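You operate a simulated robot arm through the tools that you are given. There is no shell and no other tool.

The job below is to be done with a simulated robot arm. You get a single attempt, and the scene is never put back.

## Task
Put things in order on the front table. At the end: the brown little coil from the front table stands where the red coil stood; the red coil stands on top of the blue tape roll; the brown block from the front table stands where the brown cardboard tube stood; the brown cardboard tube from the front table is on the brown carton (marked "WEDGES"); whatever was shut is shut again. Leave all else as you found it, and nothing knocked over. Set down upright: cardboard tube.

Only the result counts: the job must be done as asked and must still hold three seconds after the hand-in. Knocking over, shifting, dropping, spilling or breaking anything else fails it.

## Robot
A 6-joint arm with a two-finger gripper, fixed in place. Base frame: the origin is at the foot of the arm, x ahead of it, y to its left, z up; the work surface is at about z = 0. Units: mm, degrees, N and s.
With the tool pointing down near the work surface it reaches from about 240 to 620 mm from the base axis. Its first joint turns from -66.0 to 66.0 degrees. Payload 1.37 kg.
Tool frame: the origin (TCP) lies between the finger pads and is the grasp point; the fingertips stand 22 mm ahead of it; z points along the fingers, y is the line along which they close. The gripper opens to 92 mm; its body begins 65 mm behind the TCP.
Orientation is that of the tool frame in the base frame, as [roll, pitch, yaw] about the fixed x, y, z axes, in that order (R = Rz(yaw) Ry(pitch) Rx(roll)). With the fingers straight down and closing along the base's y, the tool's x points along the base's -x, its y along +y and its z along -z.

## Interface
- The arm moves only by the tool nudge_tool. Its argument "motion" is one flat list of numbers, 6 for each row, row after row: the shift along the base's x, y, z in mm, then the turn, a rotation vector about the base's x, y, z in degrees. In form: [x, y, z, rx, ry, rz, x, y, z, rx, ry, rz, ...]. A call has 1 to 20 rows; each row is the pose to reach, as a shift and turn from the pose commanded when the call began. "jaw" is the gripper command, from -1 (shut) to 1 (fully open), values between in proportion, set as the call begins (left out, the last holds). Each row takes 0.2 s and may step no farther than 50 mm and 8.6 degrees from the row before; otherwise, or with a gripper value out of range, the whole call is refused. A pose out of reach is approached as far as the arm can. The call stops where the force on the tool passes 40 N (or 10 N more than at its start, if that is more) or the arm is blocked; 0.2 s more then pass. The fingers move at their own pace (about 59.9 mm/s each) and stop on an object; they squeeze with about 20 N. The grip force told is the motor's: it shows also when the fingers shut on nothing. Time passes only in rows, and 0.2 s behind the last, so rows that repeat a pose let the fingers close. The reply holds the time, the measured pose of the TCP, the force on the tool along the base axes, the opening and the grip force, in the units named above and with some noise, with the torque about the TCP (base axes, N m) and any sound that the robot's microphone picked up.
- Cameras (640 x 400 px; columns grow to the right, rows downward): "scene" is fixed at [47.7, -450.7, 574.9]; the picture's right is [0.60, -0.80, 0.00], its down [-0.53, -0.40, -0.75] and it looks along [0.60, 0.45, -0.66] (base axes); focal length 330 px, centre (320, 200). "wrist" rides on the gripper at [71, 19, -102] in the tool frame; the picture's right is [-0.26, 0.97, 0.00], its down [-0.75, -0.20, -0.62] and it looks along [-0.60, -0.16, 0.78] (tool axes); focal length 280 px, centre (320, 200). There is no depth. A picture from a camera that has moved, and an enlarged one, comes with that camera's place and axes in the base frame and with its lens.
- get_image(camera): a new picture of that camera. It takes no simulated time.
- close_up(camera, box): a new picture of the part [left, top, right, bottom] of that camera's present view, enlarged. It takes no simulated time.
- close_job(): hands the job in; it is judged then, once.

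Places have to be worked out from the pictures, the camera data and where the tool is seen. Open the gripper and draw the arm clear of the work before you hand the job in, unless the task says otherwise.

The tools are called after "Call:" as name(argument=value, ...) on one line, values as JSON. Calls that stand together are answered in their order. nudge_tool: Moves the arm, as the interface text tells. Its arguments: {"type":"object","properties":{"motion":{"type":"array","items":{"type":"number"}},"jaw":{"type":"number"}},"required":["motion"]} The other tools are called the same way: get_image (camera) takes a picture; close_up (camera, box) takes an enlarged picture of a part of a camera's view; close_job () hands the job in.

At the start:

```text
time: 0.0
eef_pos: [299.1, -223.4, 352.7]
tcp_rot: [-180.0, -0.1, 180.0]
contact_force: [-0.9, 0.6, 0.0]
moment: [0.0, 0.0, -0.02]
finger_gap: 91.8
grasp_force: 0.0
```

scene: 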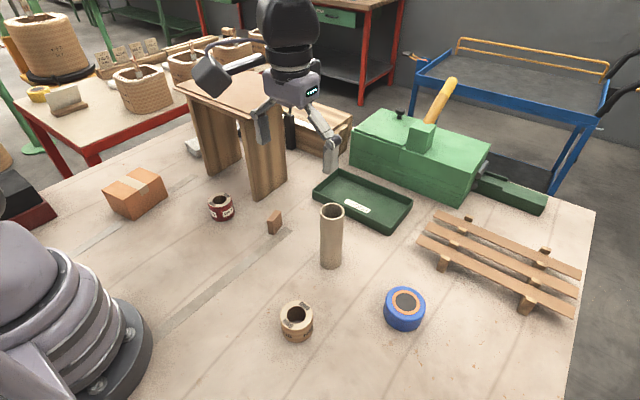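
wrist: 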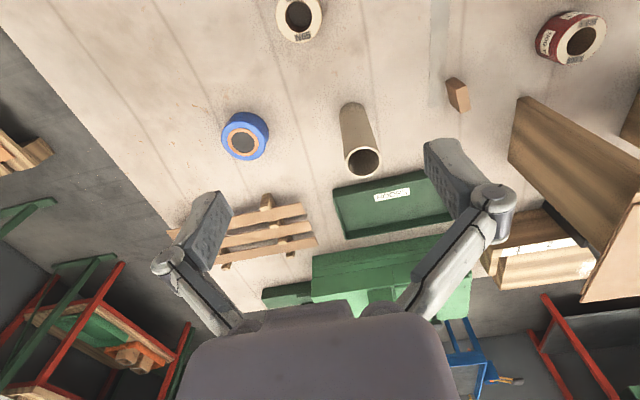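

I'll begin by looking closely at both camera views to identify the objects.

Call:
close_up(camera="scene", box=[80, 150, 300, 290])

Call:
close_up(camera="scene", box=[250, 190, 450, 360])

Call:
close_up(camera="scene", box=[160, 60, 400, 220])

Call:
close_up(camera="wrist", box=[200, 0, 640, 280])

```text
2.86 times, centred on (190, 220) of scene
camera zoom: at [47.7, -450.7, 574.9], right [0.6, -0.8, 0.0], down [-0.53, -0.4, -0.75], along [0.6, 0.45, -0.66], focal length 944 px, centre (691, 143)
```

zoom: 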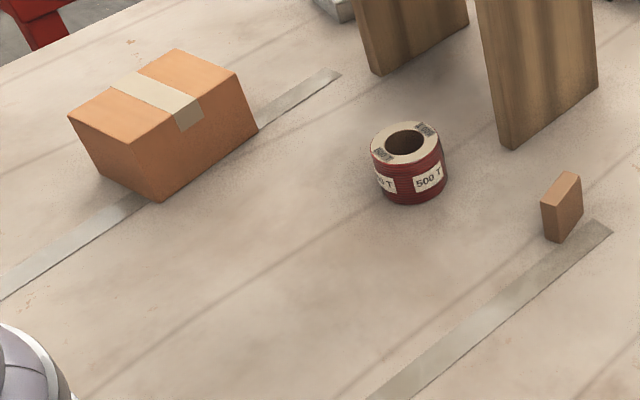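

```text
2.35 times, centred on (350, 275) of scene
camera zoom: at [47.7, -450.7, 574.9], right [0.6, -0.8, 0.0], down [-0.53, -0.4, -0.75], along [0.6, 0.45, -0.66], focal length 778 px, centre (249, 24)
```

zoom: 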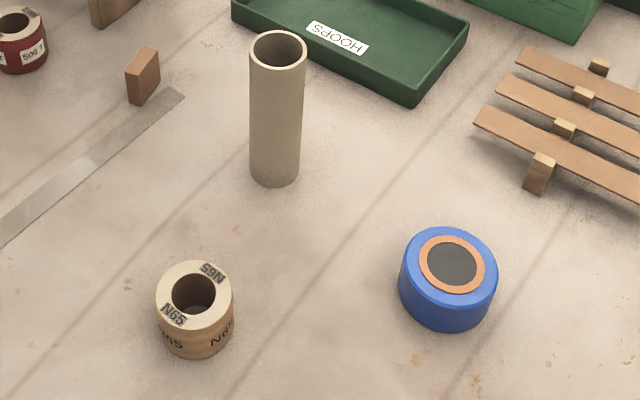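

```text
2.50 times, centred on (280, 140) of scene
camera zoom: at [47.7, -450.7, 574.9], right [0.6, -0.8, 0.0], down [-0.53, -0.4, -0.75], along [0.6, 0.45, -0.66], focal length 826 px, centre (420, 350)
```

zoom: 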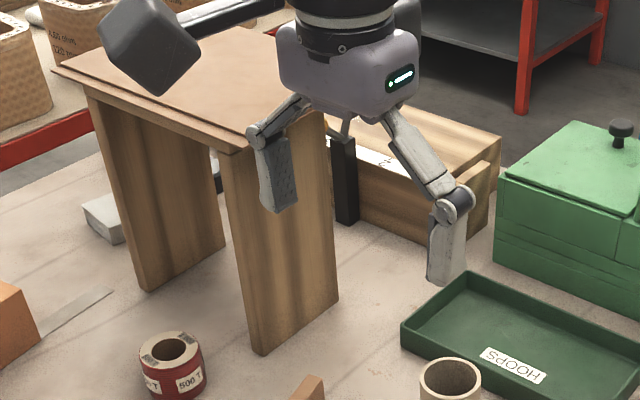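

```text
1.43 times, centred on (420, 140) of wrist
camera zoom: at [229.6, -203.5, 452.8], right [0.26, 0.97, 0.0], down [0.75, -0.2, 0.62], along [0.6, -0.16, -0.78], focal length 401 px, centre (177, 286)
```

zoom: 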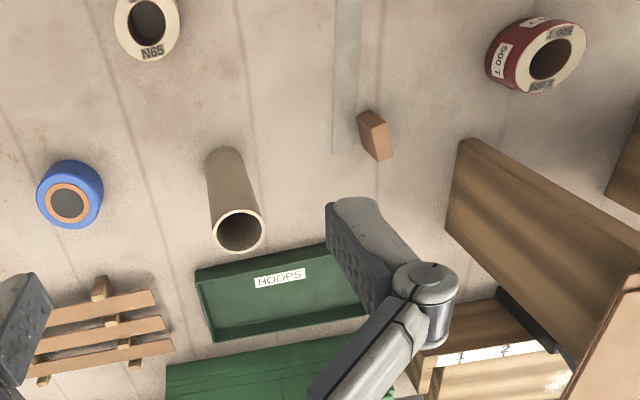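

The scene shows a brown carton at about (272, 288), the red coil near (382, 108), the block near (410, -45), the tube near (422, -198), the brown coil near (260, -240) and the blue roll near (403, -379). I can't see the "WEDGES" mark yet, so I'll swing the wrist camera over the left part of the table to look.

Call:
nudge_tool(motion=[-7, 42, 0, 0, 0, 0, -14, 84, 0, 0, 0, 0, -21, 126, 0, 0, 0, 0, -28, 168, 0, 0, 0, 0, -35, 210, 0, 0, 0, 0, -42, 252, 0, 0, 0, 0, -49, 294, 0, 0, 0, 0, -56, 336, 0, 0, 0, 0, -63, 378, 0, 0, 0, 0, -70, 420, 0, 0, 0, 0], jaw=1)

```text
time: 2.2
eef_pos: [230.3, 196.7, 354.0]
tcp_rot: [-180.0, 0.0, 180.0]
contact_force: [0.7, -0.4, 0.0]
moment: [0.01, 0.01, 0.01]
finger_gap: 91.9
grasp_force: 0.1
```

The arm reached (230, 197, 354). I'll take pictures from both cameras to find the carton's mark.

Call:
get_image(camera="wrist")

Call:
get_image(camera="scene")

```text
taken
camera wrist: at [159.3, 216.4, 454.2], right [0.26, 0.96, 0.0], down [0.75, -0.2, 0.63], along [0.6, -0.16, -0.78], focal length 280 px, centre (320, 200)
```

wrist: 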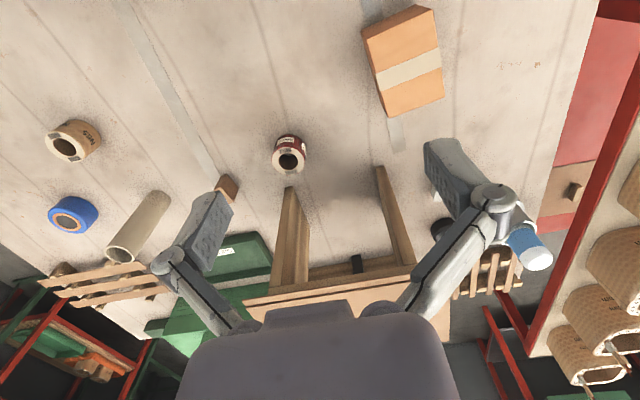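

```text
taken
```

scene: 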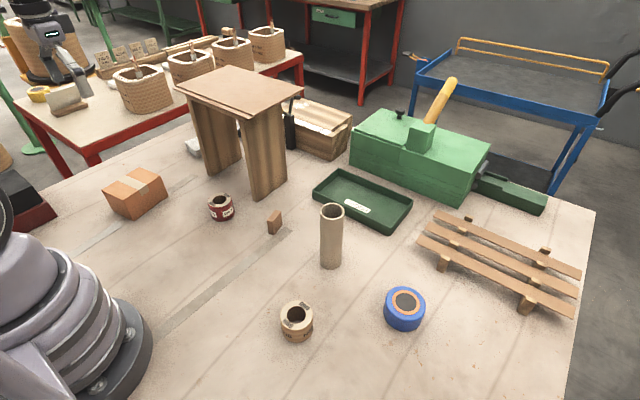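

The carton is visible at about (276, 300), but its mark isn't. I'll zoom in on it and on the things behind the stand.

Call:
close_up(camera="wrist", box=[330, 0, 490, 130])

Call:
close_up(camera="wrist", box=[400, 120, 640, 320])

Call:
close_up(camera="scene", box=[160, 60, 400, 220])

Call:
close_up(camera="scene", box=[80, 150, 180, 230])

```text
3.08 times, centred on (410, 65) of wrist
camera zoom: at [159.3, 216.4, 454.2], right [0.26, 0.96, 0.0], down [0.75, -0.2, 0.63], along [0.6, -0.16, -0.78], focal length 863 px, centre (43, 615)
```

zoom: 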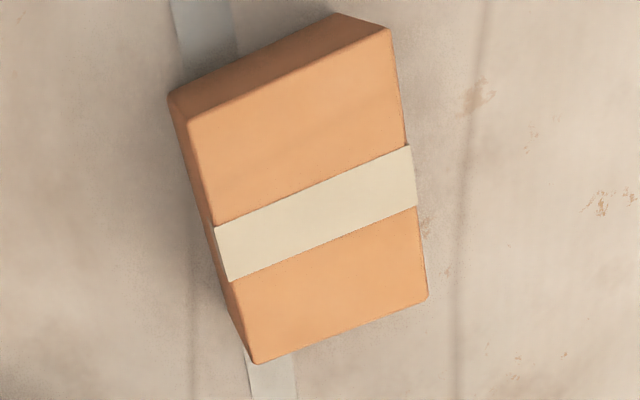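

```text
2.00 times, centred on (520, 220) of wrist
camera zoom: at [159.3, 216.4, 454.2], right [0.26, 0.96, 0.0], down [0.75, -0.2, 0.63], along [0.6, -0.16, -0.78], focal length 561 px, centre (-80, 160)
```

zoom: 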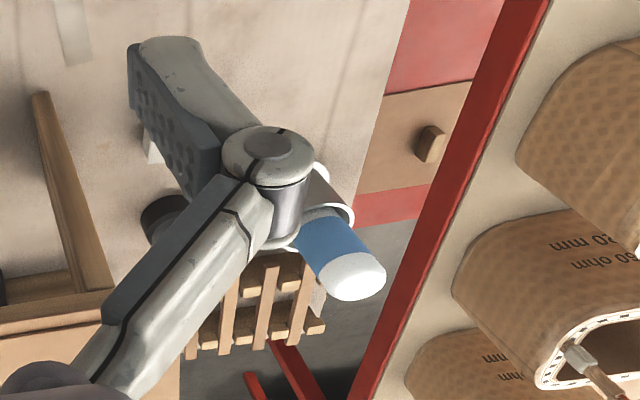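

```text
2.50 times, centred on (280, 140) of scene
camera zoom: at [47.7, -450.7, 574.9], right [0.6, -0.8, 0.0], down [-0.53, -0.4, -0.75], along [0.6, 0.45, -0.66], focal length 826 px, centre (420, 350)
```

zoom: 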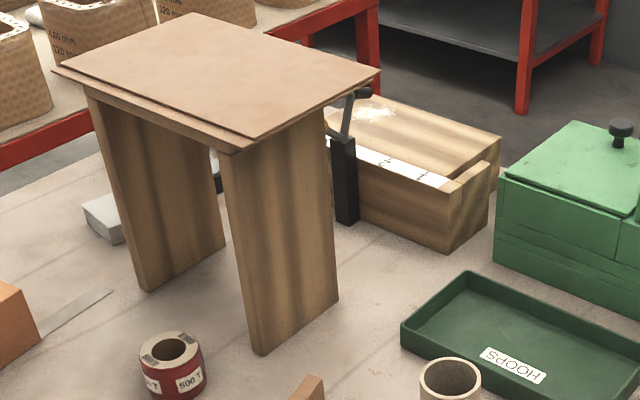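

```text
5.00 times, centred on (130, 190) of scene
camera zoom: at [47.7, -450.7, 574.9], right [0.6, -0.8, 0.0], down [-0.53, -0.4, -0.75], along [0.6, 0.45, -0.66], focal length 1653 px, centre (1270, 250)
```

zoom: 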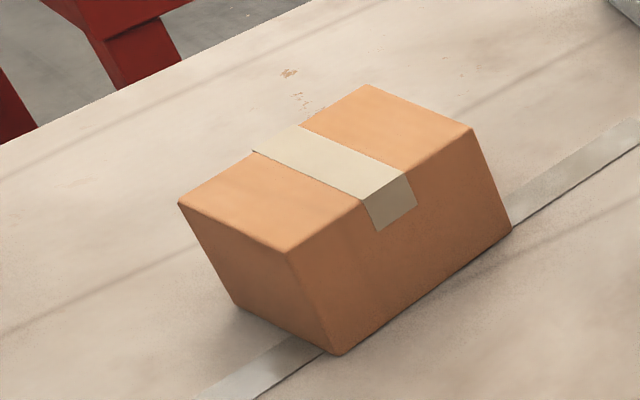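

No mark on the two faces I can see. I'll rotate the wrist and look back at the carton's far sides from the +x/+y direction, staying high.

Call:
nudge_tool(motion=[8, 10, -5, 0, 0, -8, 16, 20, -10, 0, 0, -16, 24, 30, -15, 0, 0, -24, 32, 40, -20, 0, 0, -32, 40, 50, -25, 0, 0, -40, 48, 60, -30, 0, 0, -48, 56, 70, -35, 0, 0, -56, 64, 80, -40, 0, 0, -64, 72, 90, -45, 0, 0, -72, 80, 100, -50, 0, 0, -80, 88, 110, -55, 0, 0, -88, 96, 120, -60, 0, 0, -96, 104, 130, -65, 0, 0, -104, 112, 140, -70, 0, 0, -112, 120, 150, -75, 0, 0, -120])

Call:
get_image(camera="wrist")

Call:
get_image(camera="scene")

```text
time: 5.4
eef_pos: [349.8, 346.9, 276.5]
tcp_rot: [180.0, 0.0, 59.9]
contact_force: [-0.7, -0.2, 0.7]
moment: [0.02, -0.02, -0.02]
finger_gap: 92.1
grasp_force: 0.0
```

```text
taken
camera wrist: at [402.6, 399.5, 377.6], right [0.7, -0.71, 0.0], down [-0.56, -0.55, 0.62], along [-0.44, -0.44, -0.78], focal length 280 px, centre (320, 200)
```

wrist: 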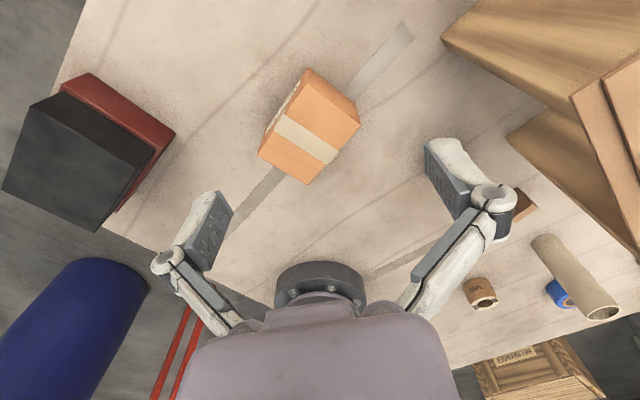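

```text
taken
```

scene: 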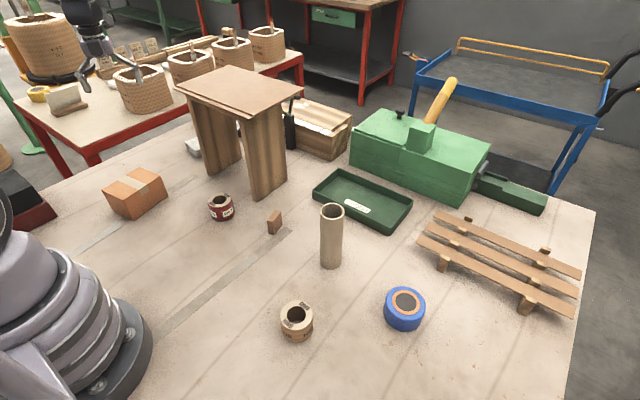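

There appears to be printing on the carton's left side in this view. I'll enlarge it.

Call:
close_up(camera="wrist", box=[250, 60, 370, 190])

Call:
close_up(camera="wrist", box=[440, 220, 640, 400])

```text
3.08 times, centred on (310, 125) of wrist
camera zoom: at [402.6, 399.5, 377.6], right [0.7, -0.71, 0.0], down [-0.56, -0.55, 0.62], along [-0.44, -0.44, -0.78], focal length 863 px, centre (351, 431)
```

zoom: 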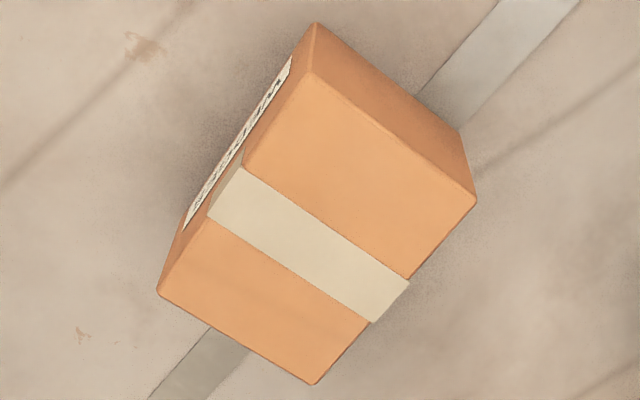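

```text
2.22 times, centred on (540, 310) of wrist
camera zoom: at [402.6, 399.5, 377.6], right [0.7, -0.71, 0.0], down [-0.56, -0.55, 0.62], along [-0.44, -0.44, -0.78], focal length 623 px, centre (-169, -44)
```

zoom: 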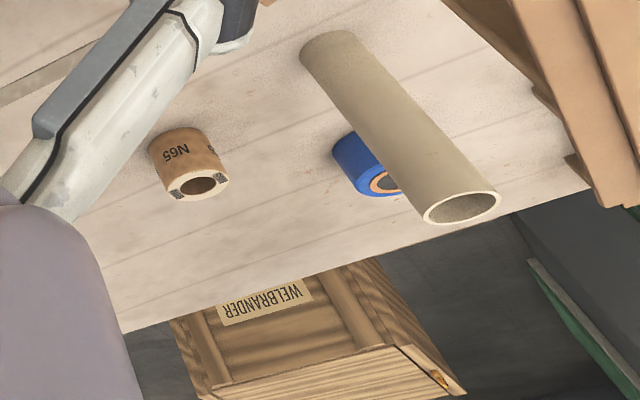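

The carton has a white printed label on its +y side, and nothing else here is a carton. Its top works out at z≈67 with centre near (281, 303). Next I'll turn the wrist back and move to a spot behind the red coil to measure it more closely.

Call:
nudge_tool(motion=[-5, -17, 5, 0, 0, 8, -10, -34, 5, 0, 0, 16, -15, -51, 5, 0, 0, 24, -20, -68, 5, 0, 0, 32, -25, -85, 5, 0, 0, 40, -30, -102, 5, 0, 0, 48, -35, -119, 0, 0, 0, 56, -40, -136, 0, 0, 0, 64, -40, -153, 0, 0, 0, 72, -40, -170, -5, 0, 0, 80, -40, -187, -15, 0, 0, 88, -35, -204, -25, 0, 0, 96, -30, -221, -40, 0, 0, 104, -20, -230, -60, 0, 0, 112, -10, -239, -76, 0, 0, 120, -10, -239, -76, 0, 0, 120])

Call:
get_image(camera="wrist")

Call:
get_image(camera="scene")

```text
time: 8.8
eef_pos: [338.9, 108.0, 201.5]
tcp_rot: [180.0, 0.0, -179.9]
contact_force: [-0.7, -0.3, -0.1]
moment: [0.0, -0.02, 0.03]
finger_gap: 91.9
grasp_force: 0.0
```

```text
taken
camera wrist: at [269.5, 127.3, 302.9], right [0.26, 0.97, 0.0], down [0.75, -0.2, 0.63], along [0.6, -0.16, -0.78], focal length 280 px, centre (320, 200)
```

wrist: 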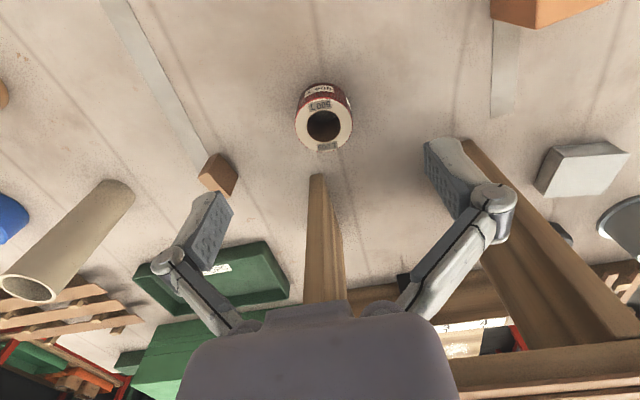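

```text
taken
```

scene: 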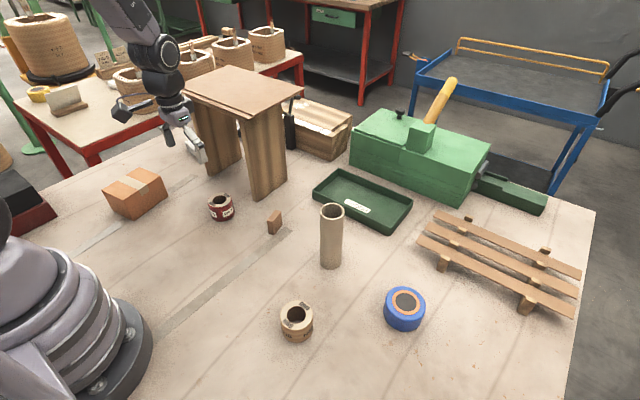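

The red coil is directly ahead and clear of the stand. I'll enlarge it in both views to work out its centre, height and diameter.

Call:
close_up(camera="wrist", box=[270, 60, 380, 170])

Call:
close_up(camera="scene", box=[190, 175, 250, 235])

Call:
close_up(camera="scene", box=[250, 195, 310, 245])

Call:
close_up(camera="wrist", box=[0, 120, 260, 310])

```text
3.64 times, centred on (325, 115) of wrist
camera zoom: at [269.5, 127.3, 302.9], right [0.26, 0.97, 0.0], down [0.75, -0.2, 0.63], along [0.6, -0.16, -0.78], focal length 1020 px, centre (302, 509)
```

zoom: 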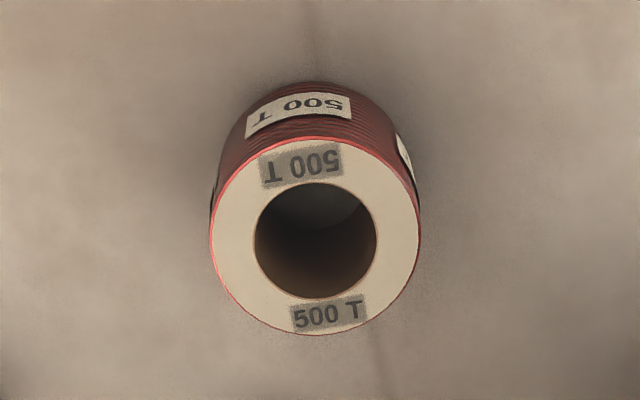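

```text
6.67 times, centred on (220, 205) of scene
camera zoom: at [47.7, -450.7, 574.9], right [0.6, -0.8, 0.0], down [-0.53, -0.4, -0.75], along [0.6, 0.45, -0.66], focal length 2204 px, centre (987, 167)
```

zoom: 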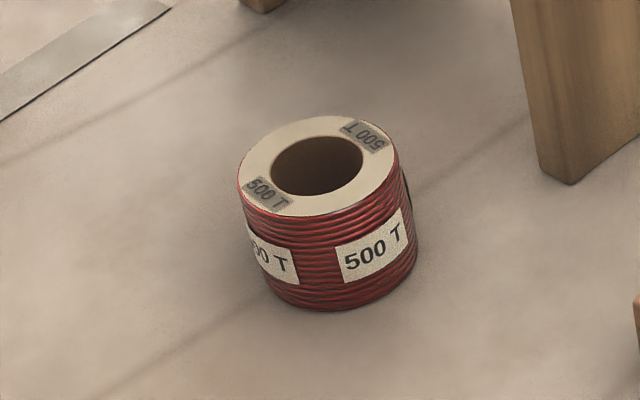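

```text
8.00 times, centred on (280, 220) of scene
camera zoom: at [47.7, -450.7, 574.9], right [0.6, -0.8, 0.0], down [-0.53, -0.4, -0.75], along [0.6, 0.45, -0.66], focal length 2644 px, centre (640, 40)
```

zoom: 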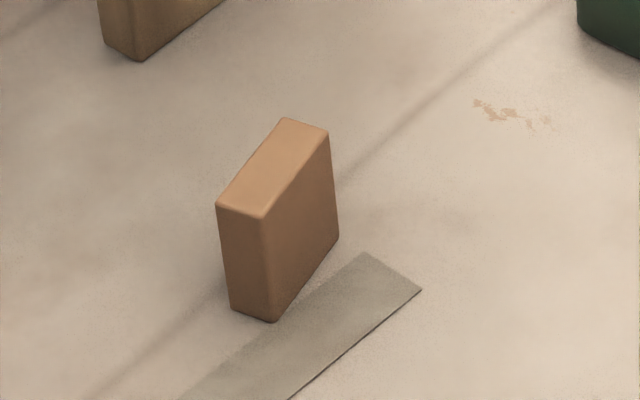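

```text
2.11 times, centred on (130, 215) of wrist
camera zoom: at [269.5, 127.3, 302.9], right [0.26, 0.97, 0.0], down [0.75, -0.2, 0.63], along [0.6, -0.16, -0.78], focal length 590 px, centre (720, 168)
```

zoom: 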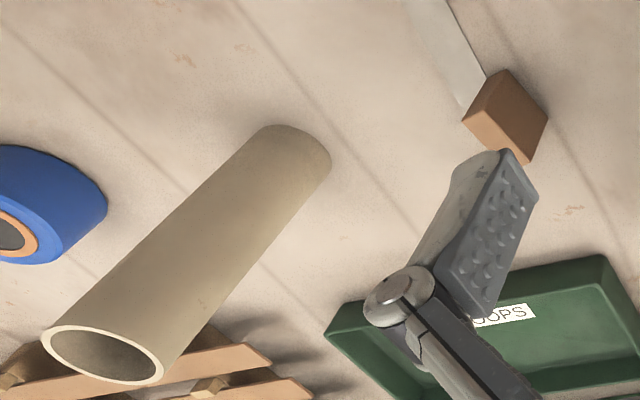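

Triangulating the two views puts the red coil at about (380, 102), roughly 56 mm across and 48 mm high. I'll move over it, come down to z≈110, and check the alignment with the wrist camera.

Call:
nudge_tool(motion=[20, -3, 0, 0, 0, 0, 41, -5.7, 0, 0, 0, 0, 41, -5.7, -30, 0, 0, 0, 41, -5.7, -60, 0, 0, 0, 41, -5.7, -90, 0, 0, 0, 41, -5.7, -90, 0, 0, 0])

Call:
get_image(camera="wrist")

Call:
get_image(camera="scene")

```text
time: 10.2
eef_pos: [380.9, 100.6, 110.9]
tcp_rot: [180.0, 0.0, -180.0]
contact_force: [0.7, 0.9, 0.3]
moment: [-0.02, -0.01, 0.02]
finger_gap: 92.1
grasp_force: 0.0
```

```text
taken
camera wrist: at [311.0, 120.7, 212.1], right [0.26, 0.97, 0.0], down [0.75, -0.2, 0.63], along [0.6, -0.16, -0.78], focal length 280 px, centre (320, 200)
```

wrist: 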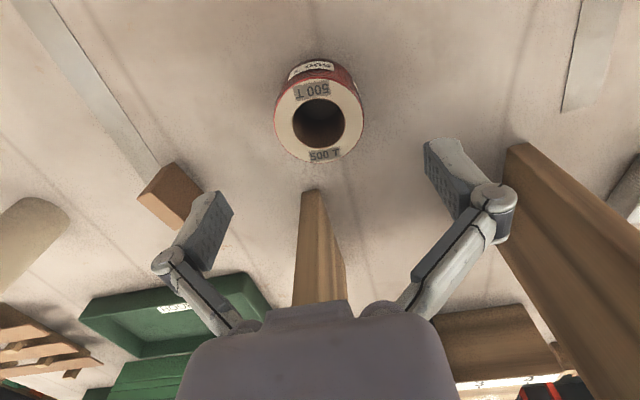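

```text
taken
```

scene: 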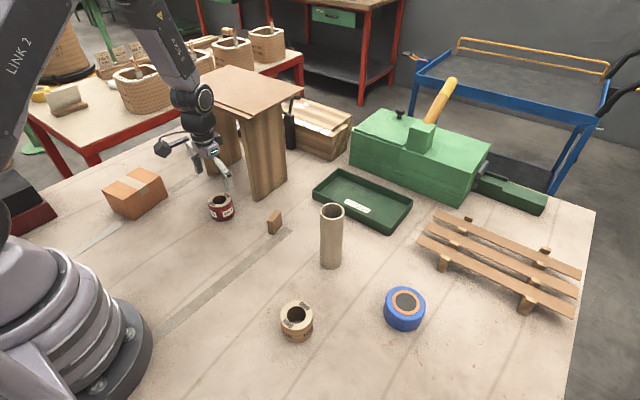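

The coil's top centre works out at about (379, 102), matching the TCP to within about 2 mm. I'll go down to z≈32 with the jaws open.

Call:
nudge_tool(motion=[-1, 0.5, -25, 0, 0, 0, -1, 0.5, -50, 0, 0, 0, -1, 0.5, -70, 0, 0, 0, -1, 0.5, -79, 0, 0, 0, -1, 0.5, -79, 0, 0, 0])

Call:
get_image(camera="wrist")

Call:
close_up(camera="scene", box=[140, 110, 300, 240])

```text
time: 11.4
eef_pos: [379.7, 102.2, 31.4]
tcp_rot: [-180.0, 0.0, 179.9]
contact_force: [1.0, -0.5, 0.6]
moment: [-0.03, 0.01, 0.02]
finger_gap: 92.0
grasp_force: 0.0
```

```text
taken
camera wrist: at [309.1, 121.9, 132.5], right [0.26, 0.97, 0.0], down [0.75, -0.2, 0.62], along [0.6, -0.16, -0.78], focal length 280 px, centre (320, 200)
```

wrist: 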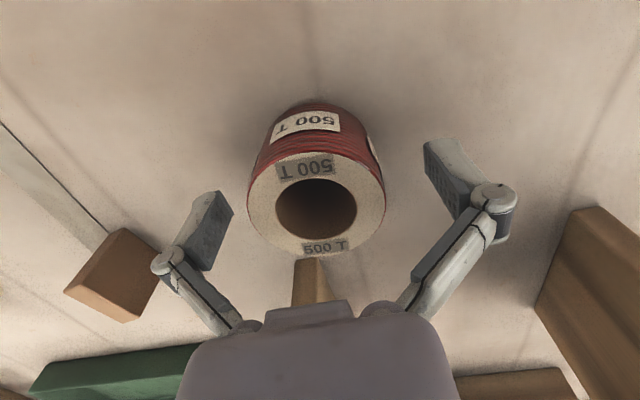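

```text
3.08 times, centred on (220, 175) of scene
camera zoom: at [47.7, -450.7, 574.9], right [0.6, -0.8, 0.0], down [-0.53, -0.4, -0.75], along [0.6, 0.45, -0.66], focal length 1017 px, centre (628, 277)
```

zoom: 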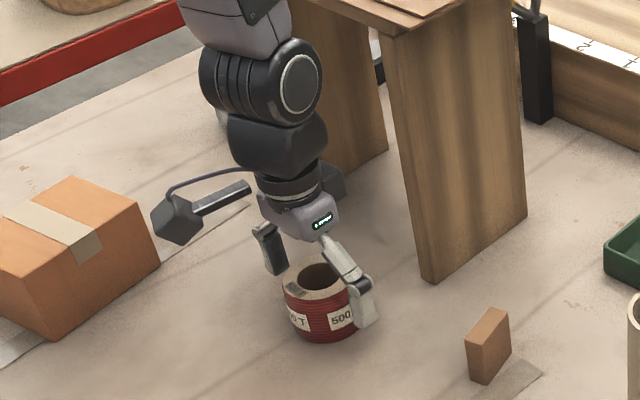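

The coil sits between the pads and all clearances look fine. I'll close the gripper.

Call:
nudge_tool(motion=[0, 0, 0, 0, 0, 0, 0, 0, 0, 0, 0, 0, 0, 0, 0, 0, 0, 0, 0, 0, 0, 0, 0, 0, 0, 0, 0, 0, 0, 0], jaw=-1)

```text
time: 12.6
eef_pos: [379.5, 100.8, 31.7]
tcp_rot: [-180.0, 0.0, -180.0]
contact_force: [-1.1, -2.5, 5.2]
moment: [-0.08, 0.06, 0.04]
finger_gap: 56.4
grasp_force: 19.9
```

The grip holds at 56.4 mm with 20 N. I'll lift the coil straight up and check that it stays in the jaws.

Call:
nudge_tool(motion=[0, 0, 10, 0, 0, 0, 0, 0, 30, 0, 0, 0, 0, 0, 60, 0, 0, 0, 0, 0, 95, 0, 0, 0, 0, 0, 130, 0, 0, 0, 0, 0, 165, 0, 0, 0, 0, 0, 200, 0, 0, 0, 0, 0, 220, 0, 0, 0])

Call:
get_image(camera="wrist")

```text
time: 14.4
eef_pos: [379.4, 102.6, 252.0]
tcp_rot: [180.0, -0.1, 179.9]
contact_force: [0.7, 0.6, 0.4]
moment: [0.01, 0.02, 0.02]
finger_gap: 0.0
grasp_force: 20.1
```

```text
taken
camera wrist: at [310.3, 123.1, 353.9], right [0.26, 0.97, 0.0], down [0.75, -0.2, 0.62], along [0.6, -0.16, -0.78], focal length 280 px, centre (320, 200)
```

wrist: 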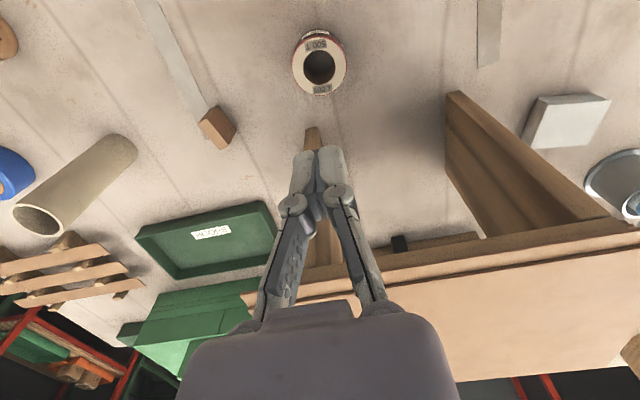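

The jaws are at 0 mm, so the coil slipped out. It is still standing upright at about its old place. I'll open the jaws and measure where it is now before a slower retry.

Call:
nudge_tool(motion=[0, 0, -30, 0, 0, 0, 0, 0, -60, 0, 0, 0, 0, 0, -90, 0, 0, 0, 0, 0, -120, 0, 0, 0, 0, 0, -140, 0, 0, 0, 0, 0, -140, 0, 0, 0], jaw=1)

Call:
close_up(camera="wrist", box=[250, 50, 390, 190])

Call:
close_up(camera="scene", box=[190, 175, 250, 235])

```text
time: 15.8
eef_pos: [379.1, 103.3, 113.9]
tcp_rot: [-180.0, -0.1, 179.9]
contact_force: [0.8, 0.0, -0.5]
moment: [0.01, 0.0, -0.02]
finger_gap: 91.8
grasp_force: 0.0
```

```text
2.86 times, centred on (320, 120) of wrist
camera zoom: at [308.6, 123.1, 214.1], right [0.26, 0.97, 0.0], down [0.75, -0.2, 0.62], along [0.6, -0.16, -0.78], focal length 801 px, centre (320, 429)
```

zoom: 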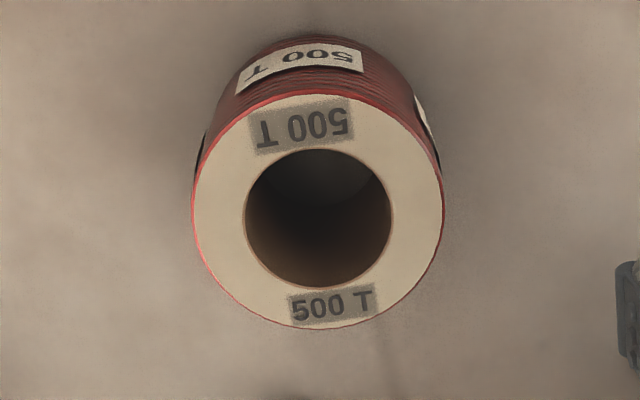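

```text
6.67 times, centred on (220, 205) of scene
camera zoom: at [47.7, -450.7, 574.9], right [0.6, -0.8, 0.0], down [-0.53, -0.4, -0.75], along [0.6, 0.45, -0.66], focal length 2204 px, centre (987, 167)
```

zoom: 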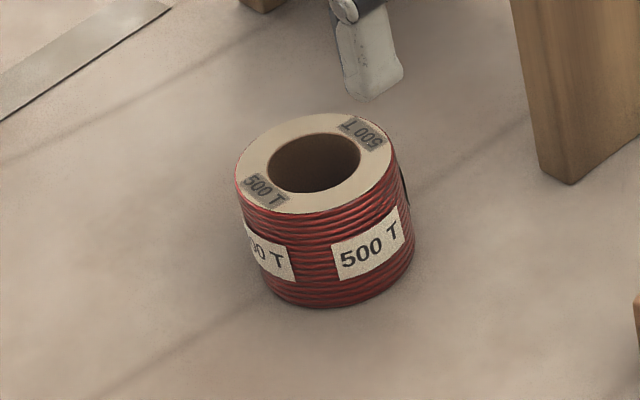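

The coil has only shifted 1–2 mm, to about (380, 104). I'll come down again a bit deeper and re-grip, then lift just a few millimetres while watching the force.

Call:
nudge_tool(motion=[0.5, 1, -30, 0, 0, 0, 0.5, 1, -60, 0, 0, 0, 0.5, 1, -84, 0, 0, 0, 0.5, 1, -84, 0, 0, 0])

Call:
nudge_tool(motion=[0, 0, 0, 0, 0, 0, 0, 0, 0, 0, 0, 0, 0, 0, 0, 0, 0, 0, 0, 0, 0, 0, 0, 0, 0, 0, 0, 0, 0, 0], jaw=-1)

Call:
nudge_tool(motion=[0, 0, 1, 0, 0, 0, 0, 0, 2, 0, 0, 0, 0, 0, 3, 0, 0, 0])

```text
time: 16.8
eef_pos: [379.7, 102.2, 28.9]
tcp_rot: [-180.0, 0.0, 180.0]
contact_force: [0.5, 0.2, -0.8]
moment: [-0.01, -0.03, -0.01]
finger_gap: 91.8
grasp_force: 0.0
```

```text
time: 18.0
eef_pos: [380.7, 102.7, 29.7]
tcp_rot: [-180.0, 0.0, 180.0]
contact_force: [0.0, -0.9, 3.7]
moment: [-0.16, 0.04, 0.0]
finger_gap: 56.4
grasp_force: 20.0
```

```text
time: 18.8
eef_pos: [380.1, 102.2, 31.9]
tcp_rot: [-180.0, 0.0, -180.0]
contact_force: [-0.5, -0.1, -1.4]
moment: [-0.04, -0.02, 0.01]
finger_gap: 56.6
grasp_force: 20.1
```

After a 3 mm lift the force has gone to -1.4 N and the gap is still 56 mm. I'll go a little higher, slowly.

Call:
nudge_tool(motion=[0, 0, 1, 0, 0, 0, 0, 0, 2, 0, 0, 0, 0, 0, 3, 0, 0, 0, 0, 0, 4, 0, 0, 0, 0, 0, 5, 0, 0, 0])

Call:
close_up(camera="scene", box=[180, 160, 260, 240])

```text
time: 20.0
eef_pos: [381.1, 102.5, 35.2]
tcp_rot: [180.0, -0.1, -179.9]
contact_force: [0.0, 0.3, -1.6]
moment: [-0.01, 0.0, 0.02]
finger_gap: 56.6
grasp_force: 20.1
```

```text
5.00 times, centred on (220, 200) of scene
camera zoom: at [47.7, -450.7, 574.9], right [0.6, -0.8, 0.0], down [-0.53, -0.4, -0.75], along [0.6, 0.45, -0.66], focal length 1653 px, centre (820, 200)
```

zoom: 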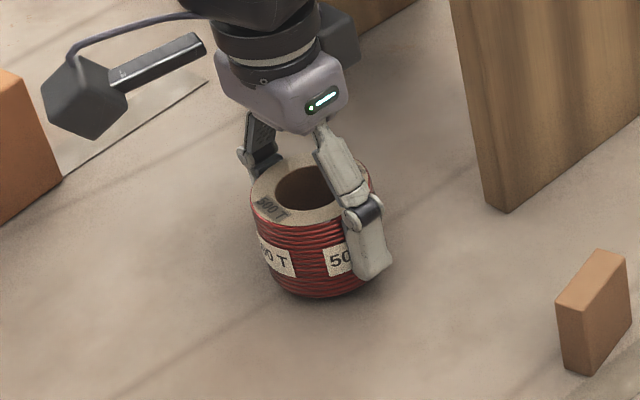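

The coil is off the table: its bottom edge has risen about 6 mm in the picture, and its weight reads about 1.6 N. I'll lift slowly with a smooth ramp to avoid another slip.

Call:
nudge_tool(motion=[0, 0, 1, 0, 0, 0, 0, 0, 3, 0, 0, 0, 0, 0, 6, 0, 0, 0, 0, 0, 10, 0, 0, 0, 0, 0, 14, 0, 0, 0, 0, 0, 18, 0, 0, 0, 0, 0, 21, 0, 0, 0, 0, 0, 23, 0, 0, 0, 0, 0, 24, 0, 0, 0])

Call:
close_up(camera="scene", box=[180, 150, 260, 230])

```text
time: 22.0
eef_pos: [379.0, 103.4, 59.2]
tcp_rot: [180.0, 0.0, -179.9]
contact_force: [-0.7, 0.1, -2.0]
moment: [-0.02, 0.0, 0.0]
finger_gap: 56.6
grasp_force: 19.9
```

```text
5.00 times, centred on (220, 190) of scene
camera zoom: at [47.7, -450.7, 574.9], right [0.6, -0.8, 0.0], down [-0.53, -0.4, -0.75], along [0.6, 0.45, -0.66], focal length 1653 px, centre (820, 250)
```

zoom: 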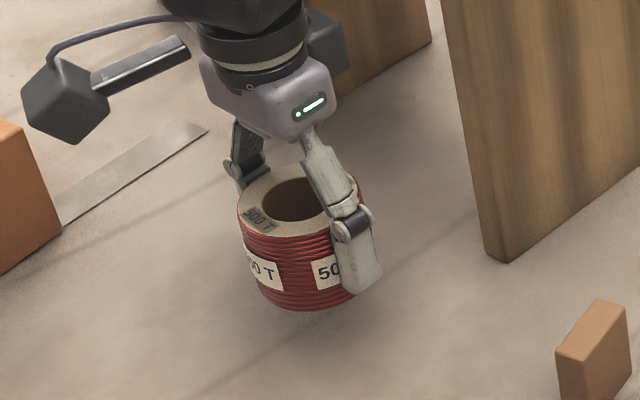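

The coil hangs firmly now. I'll carry on slowly to z≈120 and check again.

Call:
nudge_tool(motion=[0, 0, 1, 0, 0, 0, 0, 0, 4, 0, 0, 0, 0, 0, 9, 0, 0, 0, 0, 0, 15, 0, 0, 0, 0, 0, 22, 0, 0, 0, 0, 0, 29, 0, 0, 0, 0, 0, 36, 0, 0, 0, 0, 0, 43, 0, 0, 0, 0, 0, 50, 0, 0, 0, 0, 0, 56, 0, 0, 0, 0, 0, 61, 0, 0, 0, 0, 0, 64, 0, 0, 0, 0, 0, 65, 0, 0, 0])

Call:
get_image(camera="wrist")

```text
time: 24.8
eef_pos: [379.9, 103.4, 125.3]
tcp_rot: [-179.9, 0.1, -179.9]
contact_force: [-0.8, 0.2, -1.3]
moment: [0.0, -0.02, -0.01]
finger_gap: 56.3
grasp_force: 19.7
```

```text
taken
camera wrist: at [309.8, 123.3, 226.2], right [0.26, 0.97, 0.0], down [0.75, -0.2, 0.62], along [0.6, -0.16, -0.78], focal length 280 px, centre (320, 200)
```

wrist: 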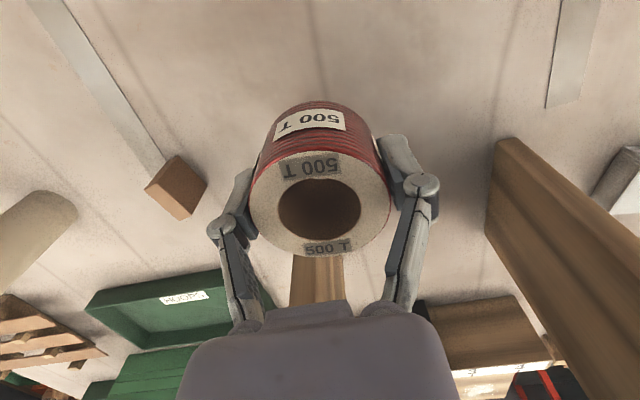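

The coil is centred in the jaws and holding at z≈125. I'll carry it slowly in the -y direction, at smaller x so it stays well clear of the tall tube.

Call:
nudge_tool(motion=[-0.6, -3, 0.3, 0, 0, 0, -2.1, -11, 1.2, 0, 0, 0, -4.5, -24, 2.5, 0, 0, 0, -7.4, -39, 4.1, 0, 0, 0, -10.2, -54, 5.7, 0, 0, 0, -13, -69, 7.2, 0, 0, 0, -15.9, -84, 8.8, 0, 0, 0, -18.7, -99, 10.4, 0, 0, 0, -21.6, -114, 12, 0, 0, 0, -24.4, -129, 13.5, 0, 0, 0, -27.2, -144, 15.1, 0, 0, 0, -30, -159, 16.7, 0, 0, 0, -32.9, -174, 18.3, 0, 0, 0, -35.7, -189, 19.8, 0, 0, 0, -38.6, -204, 21.4, 0, 0, 0, -41.4, -219, 23, 0, 0, 0, -43.3, -229, 24, 0, 0, 0, -44.4, -235, 24.7, 0, 0, 0, -45, -238, 25, 0, 0, 0])

Call:
get_image(camera="scene")

```text
time: 28.8
eef_pos: [336.0, -134.6, 149.2]
tcp_rot: [179.9, 0.0, -180.0]
contact_force: [0.0, 0.4, -1.2]
moment: [0.0, 0.01, 0.03]
finger_gap: 56.8
grasp_force: 20.0
```

```text
taken
```

scene: 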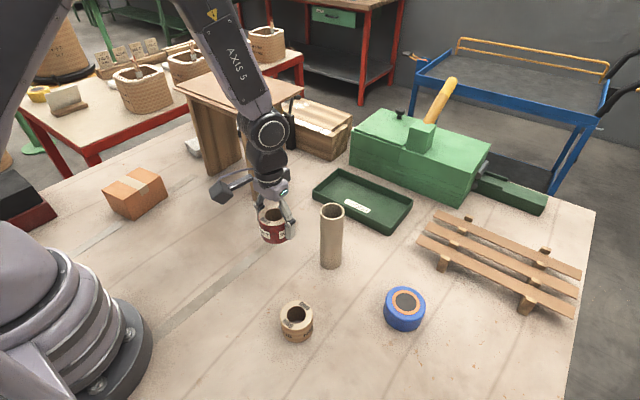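

The coil is still held. I'll continue to y≈-300 at the same x, then in over the blue roll while rising.

Call:
nudge_tool(motion=[0, -3, 0.5, 0, 0, 0, 0, -11, 1.6, 0, 0, 0, 0, -24, 3.6, 0, 0, 0, 0, -39, 6, 0, 0, 0, 0, -54, 8, 0, 0, 0, 0, -69, 10, 0, 0, 0, 0, -84, 13, 0, 0, 0, 0, -99, 15, 0, 0, 0, 0, -114, 17, 0, 0, 0, 0, -129, 19, 0, 0, 0, 0, -144, 21, 0, 0, 0, 0, -156, 23, 0, 0, 0, 2, -166, 25, 0, 0, 0, 6, -174, 27, 0, 0, 0, 10, -180, 29, 0, 0, 0, 13, -184, 30, 0, 0, 0, 15, -187, 31, 0, 0, 0])

Call:
nudge_tool(motion=[2, -2, 1, 0, 0, 0, 6, -6, 3, 0, 0, 0, 13, -14, 7, 0, 0, 0, 20, -22, 11, 0, 0, 0, 27, -30, 15, 0, 0, 0, 34, -38, 19, 0, 0, 0, 40, -45, 22, 0, 0, 0, 46, -51, 25, 0, 0, 0, 50, -55, 28, 0, 0, 0, 52, -58, 30, 0, 0, 0, 52, -58, 30, 0, 0, 0])

Call:
get_image(camera="wrist")

Call:
get_image(camera="scene")

```text
time: 32.4
eef_pos: [349.6, -322.6, 179.1]
tcp_rot: [-180.0, 0.0, 180.0]
contact_force: [-0.2, 0.2, -1.4]
moment: [-0.02, 0.0, 0.02]
finger_gap: 56.5
grasp_force: 19.9
```

```text
time: 34.8
eef_pos: [402.2, -381.2, 209.6]
tcp_rot: [180.0, 0.0, 180.0]
contact_force: [0.0, -0.3, -1.9]
moment: [0.05, 0.01, 0.0]
finger_gap: 56.5
grasp_force: 20.5
```

```text
taken
camera wrist: at [331.8, -360.1, 310.5], right [0.26, 0.97, 0.0], down [0.75, -0.2, 0.62], along [0.6, -0.16, -0.78], focal length 280 px, centre (320, 200)
```

wrist: 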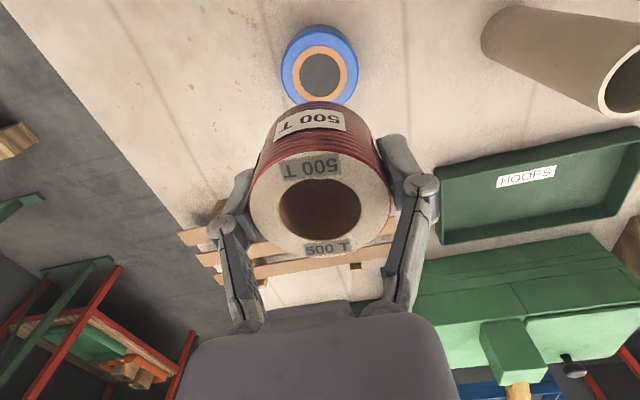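

```text
taken
```

scene: 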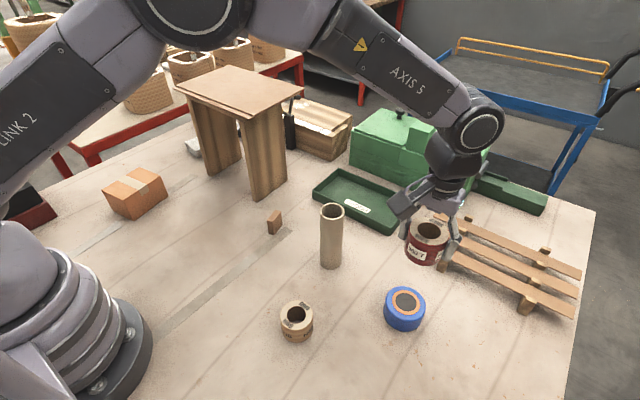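

Hovering over the roll at z≈210, I can see it just above the held coil in the wrist view. I'll zoom both cameras to measure the roll's centre and height.

Call:
close_up(camera="wrist", box=[270, 10, 370, 110])

Call:
close_up(camera="scene", box=[370, 270, 440, 340])

Call:
close_up(camera="scene", box=[380, 180, 480, 280])

```text
4.00 times, centred on (320, 60) of wrist
camera zoom: at [331.8, -360.1, 310.5], right [0.26, 0.97, 0.0], down [0.75, -0.2, 0.62], along [0.6, -0.16, -0.78], focal length 1122 px, centre (320, 760)
```

zoom: 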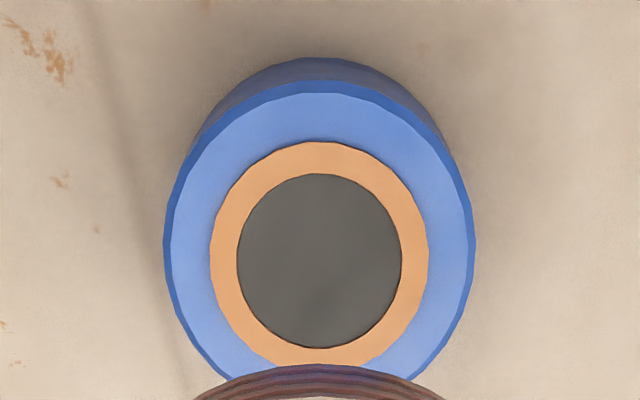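

```text
5.71 times, centred on (405, 305) of scene
camera zoom: at [47.7, -450.7, 574.9], right [0.6, -0.8, 0.0], down [-0.53, -0.4, -0.75], along [0.6, 0.45, -0.66], focal length 1889 px, centre (-166, -400)
```

zoom: 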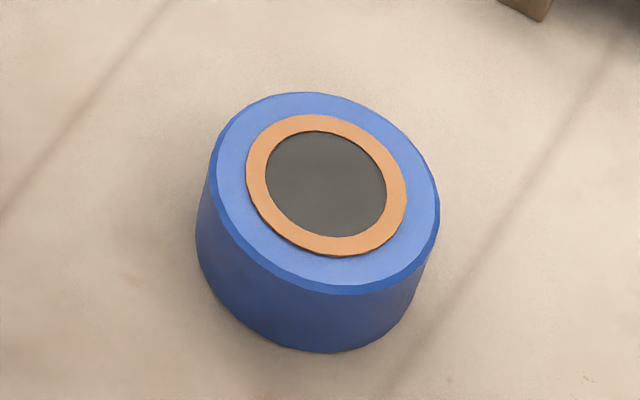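

```text
4.00 times, centred on (430, 230) of scene
camera zoom: at [47.7, -450.7, 574.9], right [0.6, -0.8, 0.0], down [-0.53, -0.4, -0.75], along [0.6, 0.45, -0.66], focal length 1322 px, centre (-120, 80)
```

zoom: 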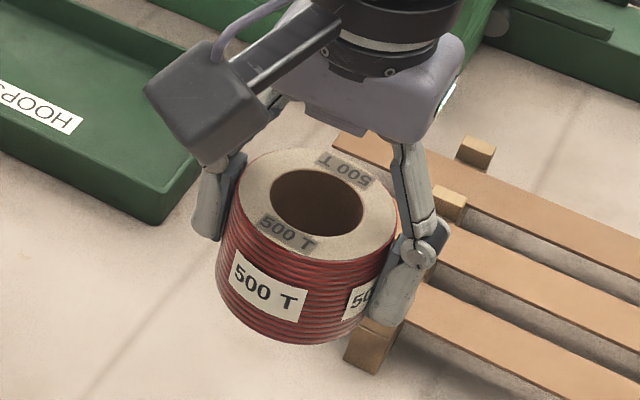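

The roll and the held coil line up to within about 1 mm: roll at about (400.5, -379.3), top at z≈42. I'll come down slowly to z≈86, well above contact, and then feel for it.

Call:
nudge_tool(motion=[-0.7, 0.4, -2, 0, 0, 0, -0.7, 0.4, -6, 0, 0, 0, -0.7, 0.4, -13, 0, 0, 0, -0.7, 0.4, -21, 0, 0, 0, -0.7, 0.4, -29, 0, 0, 0, -0.7, 0.4, -37, 0, 0, 0, -0.7, 0.4, -45, 0, 0, 0, -0.7, 0.4, -53, 0, 0, 0, -0.7, 0.4, -61, 0, 0, 0, -0.7, 0.4, -69, 0, 0, 0, -0.7, 0.4, -77, 0, 0, 0, -0.7, 0.4, -85, 0, 0, 0, -0.7, 0.4, -93, 0, 0, 0, -0.7, 0.4, -101, 0, 0, 0, -0.7, 0.4, -109, 0, 0, 0, -0.7, 0.4, -116, 0, 0, 0, -0.7, 0.4, -121, 0, 0, 0, -0.7, 0.4, -124, 0, 0, 0, -0.7, 0.4, -125, 0, 0, 0])

Call:
close_up(camera="scene", box=[340, 230, 470, 350])

Call:
get_image(camera="wrist")

```text
time: 38.8
eef_pos: [400.4, -379.6, 85.5]
tcp_rot: [-179.9, 0.0, -179.9]
contact_force: [0.1, 0.0, -2.3]
moment: [-0.03, -0.03, 0.03]
finger_gap: 56.4
grasp_force: 20.4
```

```text
3.33 times, centred on (405, 290) of scene
camera zoom: at [47.7, -450.7, 574.9], right [0.6, -0.8, 0.0], down [-0.53, -0.4, -0.75], along [0.6, 0.45, -0.66], focal length 1102 px, centre (37, -100)
```

zoom: 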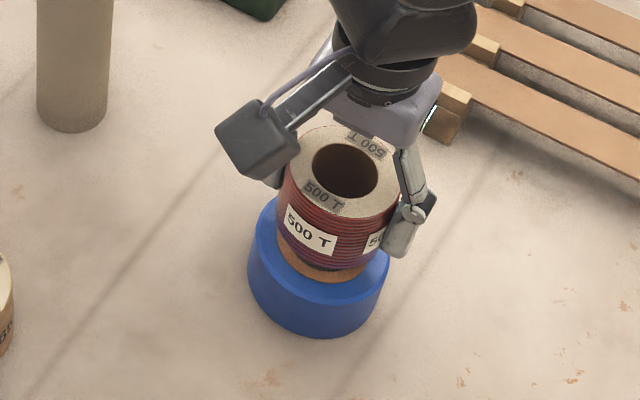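

```text
taken
camera wrist: at [331.5, -359.3, 186.4], right [0.26, 0.97, 0.0], down [0.75, -0.2, 0.63], along [0.6, -0.16, -0.78], focal length 280 px, centre (320, 200)
```

wrist: 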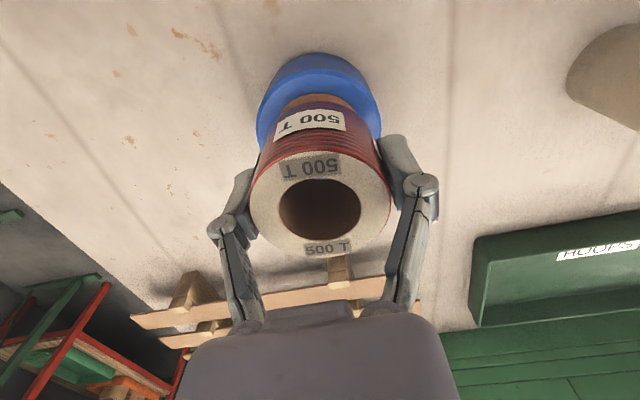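

The alignment looks good in both views. I'll creep down 1 mm per row and watch for contact.

Call:
nudge_tool(motion=[0, 0, -1, 0, 0, 0, 0, 0, -2, 0, 0, 0, 0, 0, -3, 0, 0, 0, 0, 0, -4, 0, 0, 0, 0, 0, -5, 0, 0, 0, 0, 0, -6, 0, 0, 0, 0, 0, -7, 0, 0, 0, 0, 0, -8, 0, 0, 0])

Call:
nudge_tool(motion=[0, 0, -1, 0, 0, 0, 0, 0, -2, 0, 0, 0])

Call:
nudge_tool(motion=[0, 0, -1, 0, 0, 0, 0, 0, -2, 0, 0, 0])

```text
time: 40.6
eef_pos: [402.6, -379.0, 76.6]
tcp_rot: [179.9, 0.0, -180.0]
contact_force: [-0.1, 1.0, -2.1]
moment: [0.02, 0.01, 0.03]
finger_gap: 56.5
grasp_force: 19.8
```

```text
time: 41.2
eef_pos: [401.4, -380.6, 76.2]
tcp_rot: [180.0, 0.0, 180.0]
contact_force: [0.1, 1.1, -1.7]
moment: [0.0, 0.01, 0.01]
finger_gap: 56.4
grasp_force: 20.2
```

```text
time: 41.8
eef_pos: [402.4, -379.2, 75.9]
tcp_rot: [-180.0, 0.0, 180.0]
contact_force: [0.4, 0.4, -2.0]
moment: [0.02, -0.04, -0.01]
finger_gap: 56.2
grasp_force: 19.6
```

Still free: the force is about -2 N, just the coil's weight. I'll continue down in small steps.

Call:
nudge_tool(motion=[0, 0, -1, 0, 0, 0, 0, 0, -2, 0, 0, 0])

Call:
close_up(camera="scene", box=[365, 250, 445, 340])

```text
time: 42.4
eef_pos: [402.0, -378.7, 72.0]
tcp_rot: [-180.0, 0.0, -180.0]
contact_force: [-0.6, -0.2, -1.6]
moment: [0.01, 0.0, -0.02]
finger_gap: 56.7
grasp_force: 20.2
```

```text
4.44 times, centred on (405, 295) of scene
camera zoom: at [47.7, -450.7, 574.9], right [0.6, -0.8, 0.0], down [-0.53, -0.4, -0.75], along [0.6, 0.45, -0.66], focal length 1469 px, centre (-58, -222)
```

zoom: 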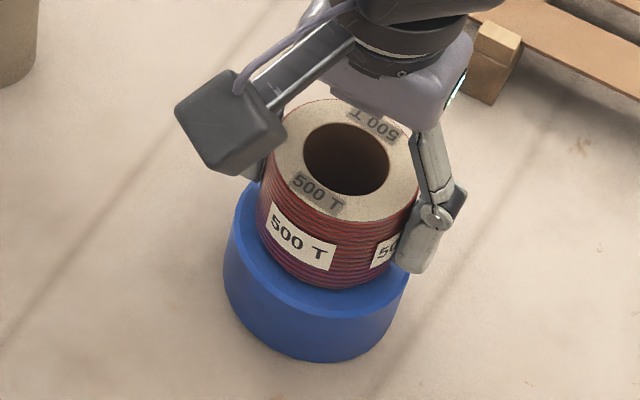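

The coil's centre projects exactly over the roll's centre with a few millimetres to go. I'll continue down in small steps.

Call:
nudge_tool(motion=[0, 0, -1, 0, 0, 0, 0, 0, -2, 0, 0, 0])

Call:
nudge_tool(motion=[0, 0, -1, 0, 0, 0])

Call:
nudge_tool(motion=[0, 0, -1, 0, 0, 0])

```text
time: 43.0
eef_pos: [401.4, -379.8, 70.1]
tcp_rot: [-180.0, 0.1, 179.9]
contact_force: [0.1, 0.3, -1.9]
moment: [-0.01, 0.01, 0.0]
finger_gap: 56.3
grasp_force: 19.8
```

```text
time: 43.4
eef_pos: [401.7, -380.3, 69.1]
tcp_rot: [179.9, 0.0, -180.0]
contact_force: [-1.7, 4.0, 9.8]
moment: [0.2, 0.17, -0.02]
finger_gap: 56.7
grasp_force: 19.9
```

```text
time: 43.8
eef_pos: [402.6, -379.8, 68.0]
tcp_rot: [-179.9, 0.0, 180.0]
contact_force: [-2.0, 1.4, 14.5]
moment: [0.05, 0.07, -0.01]
finger_gap: 56.5
grasp_force: 20.1
```

Contact came at TCP z≈69.5, so the coil is resting on the roll. I'll back off about 1.5 mm to relieve the press, then open the jaws.

Call:
nudge_tool(motion=[0, 0, 0.8, 0, 0, 0, 0, 0, 1.5, 0, 0, 0])

Call:
nudge_tool(motion=[0, 0, 0, 0, 0, 0, 0, 0, 0, 0, 0, 0, 0, 0, 0, 0, 0, 0, 0, 0, 0, 0, 0, 0], jaw=1)

Call:
get_image(camera="wrist")

Call:
close_up(camera="scene", box=[365, 250, 445, 340])

```text
time: 44.4
eef_pos: [402.1, -378.7, 68.6]
tcp_rot: [-179.9, 0.0, -179.9]
contact_force: [0.9, -2.4, 3.7]
moment: [-0.19, -0.23, -0.03]
finger_gap: 56.4
grasp_force: 20.3
```

```text
time: 45.4
eef_pos: [401.3, -378.7, 68.4]
tcp_rot: [-179.9, 0.0, -179.9]
contact_force: [-0.2, 0.5, 0.2]
moment: [0.02, 0.06, 0.01]
finger_gap: 92.0
grasp_force: 0.0
```

```text
taken
camera wrist: at [331.5, -358.4, 169.9], right [0.26, 0.97, 0.0], down [0.75, -0.2, 0.62], along [0.6, -0.16, -0.78], focal length 280 px, centre (320, 200)
```

wrist: 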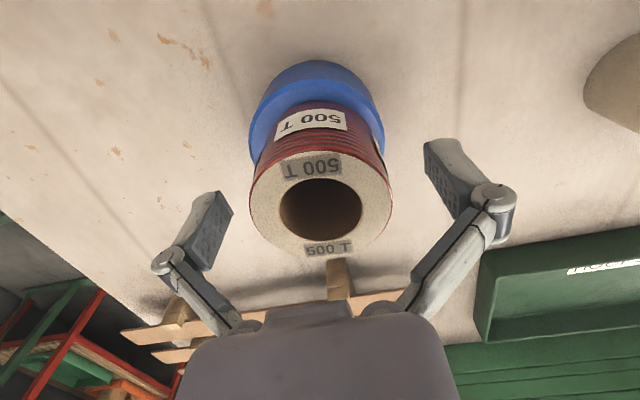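

```text
4.44 times, centred on (405, 295) of scene
camera zoom: at [47.7, -450.7, 574.9], right [0.6, -0.8, 0.0], down [-0.53, -0.4, -0.75], along [0.6, 0.45, -0.66], focal length 1469 px, centre (-58, -222)
```

zoom: 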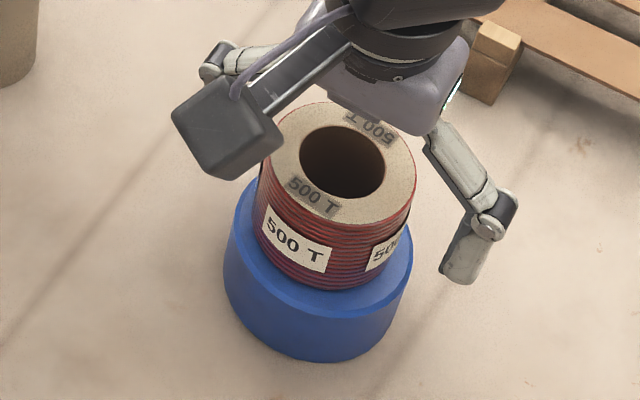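

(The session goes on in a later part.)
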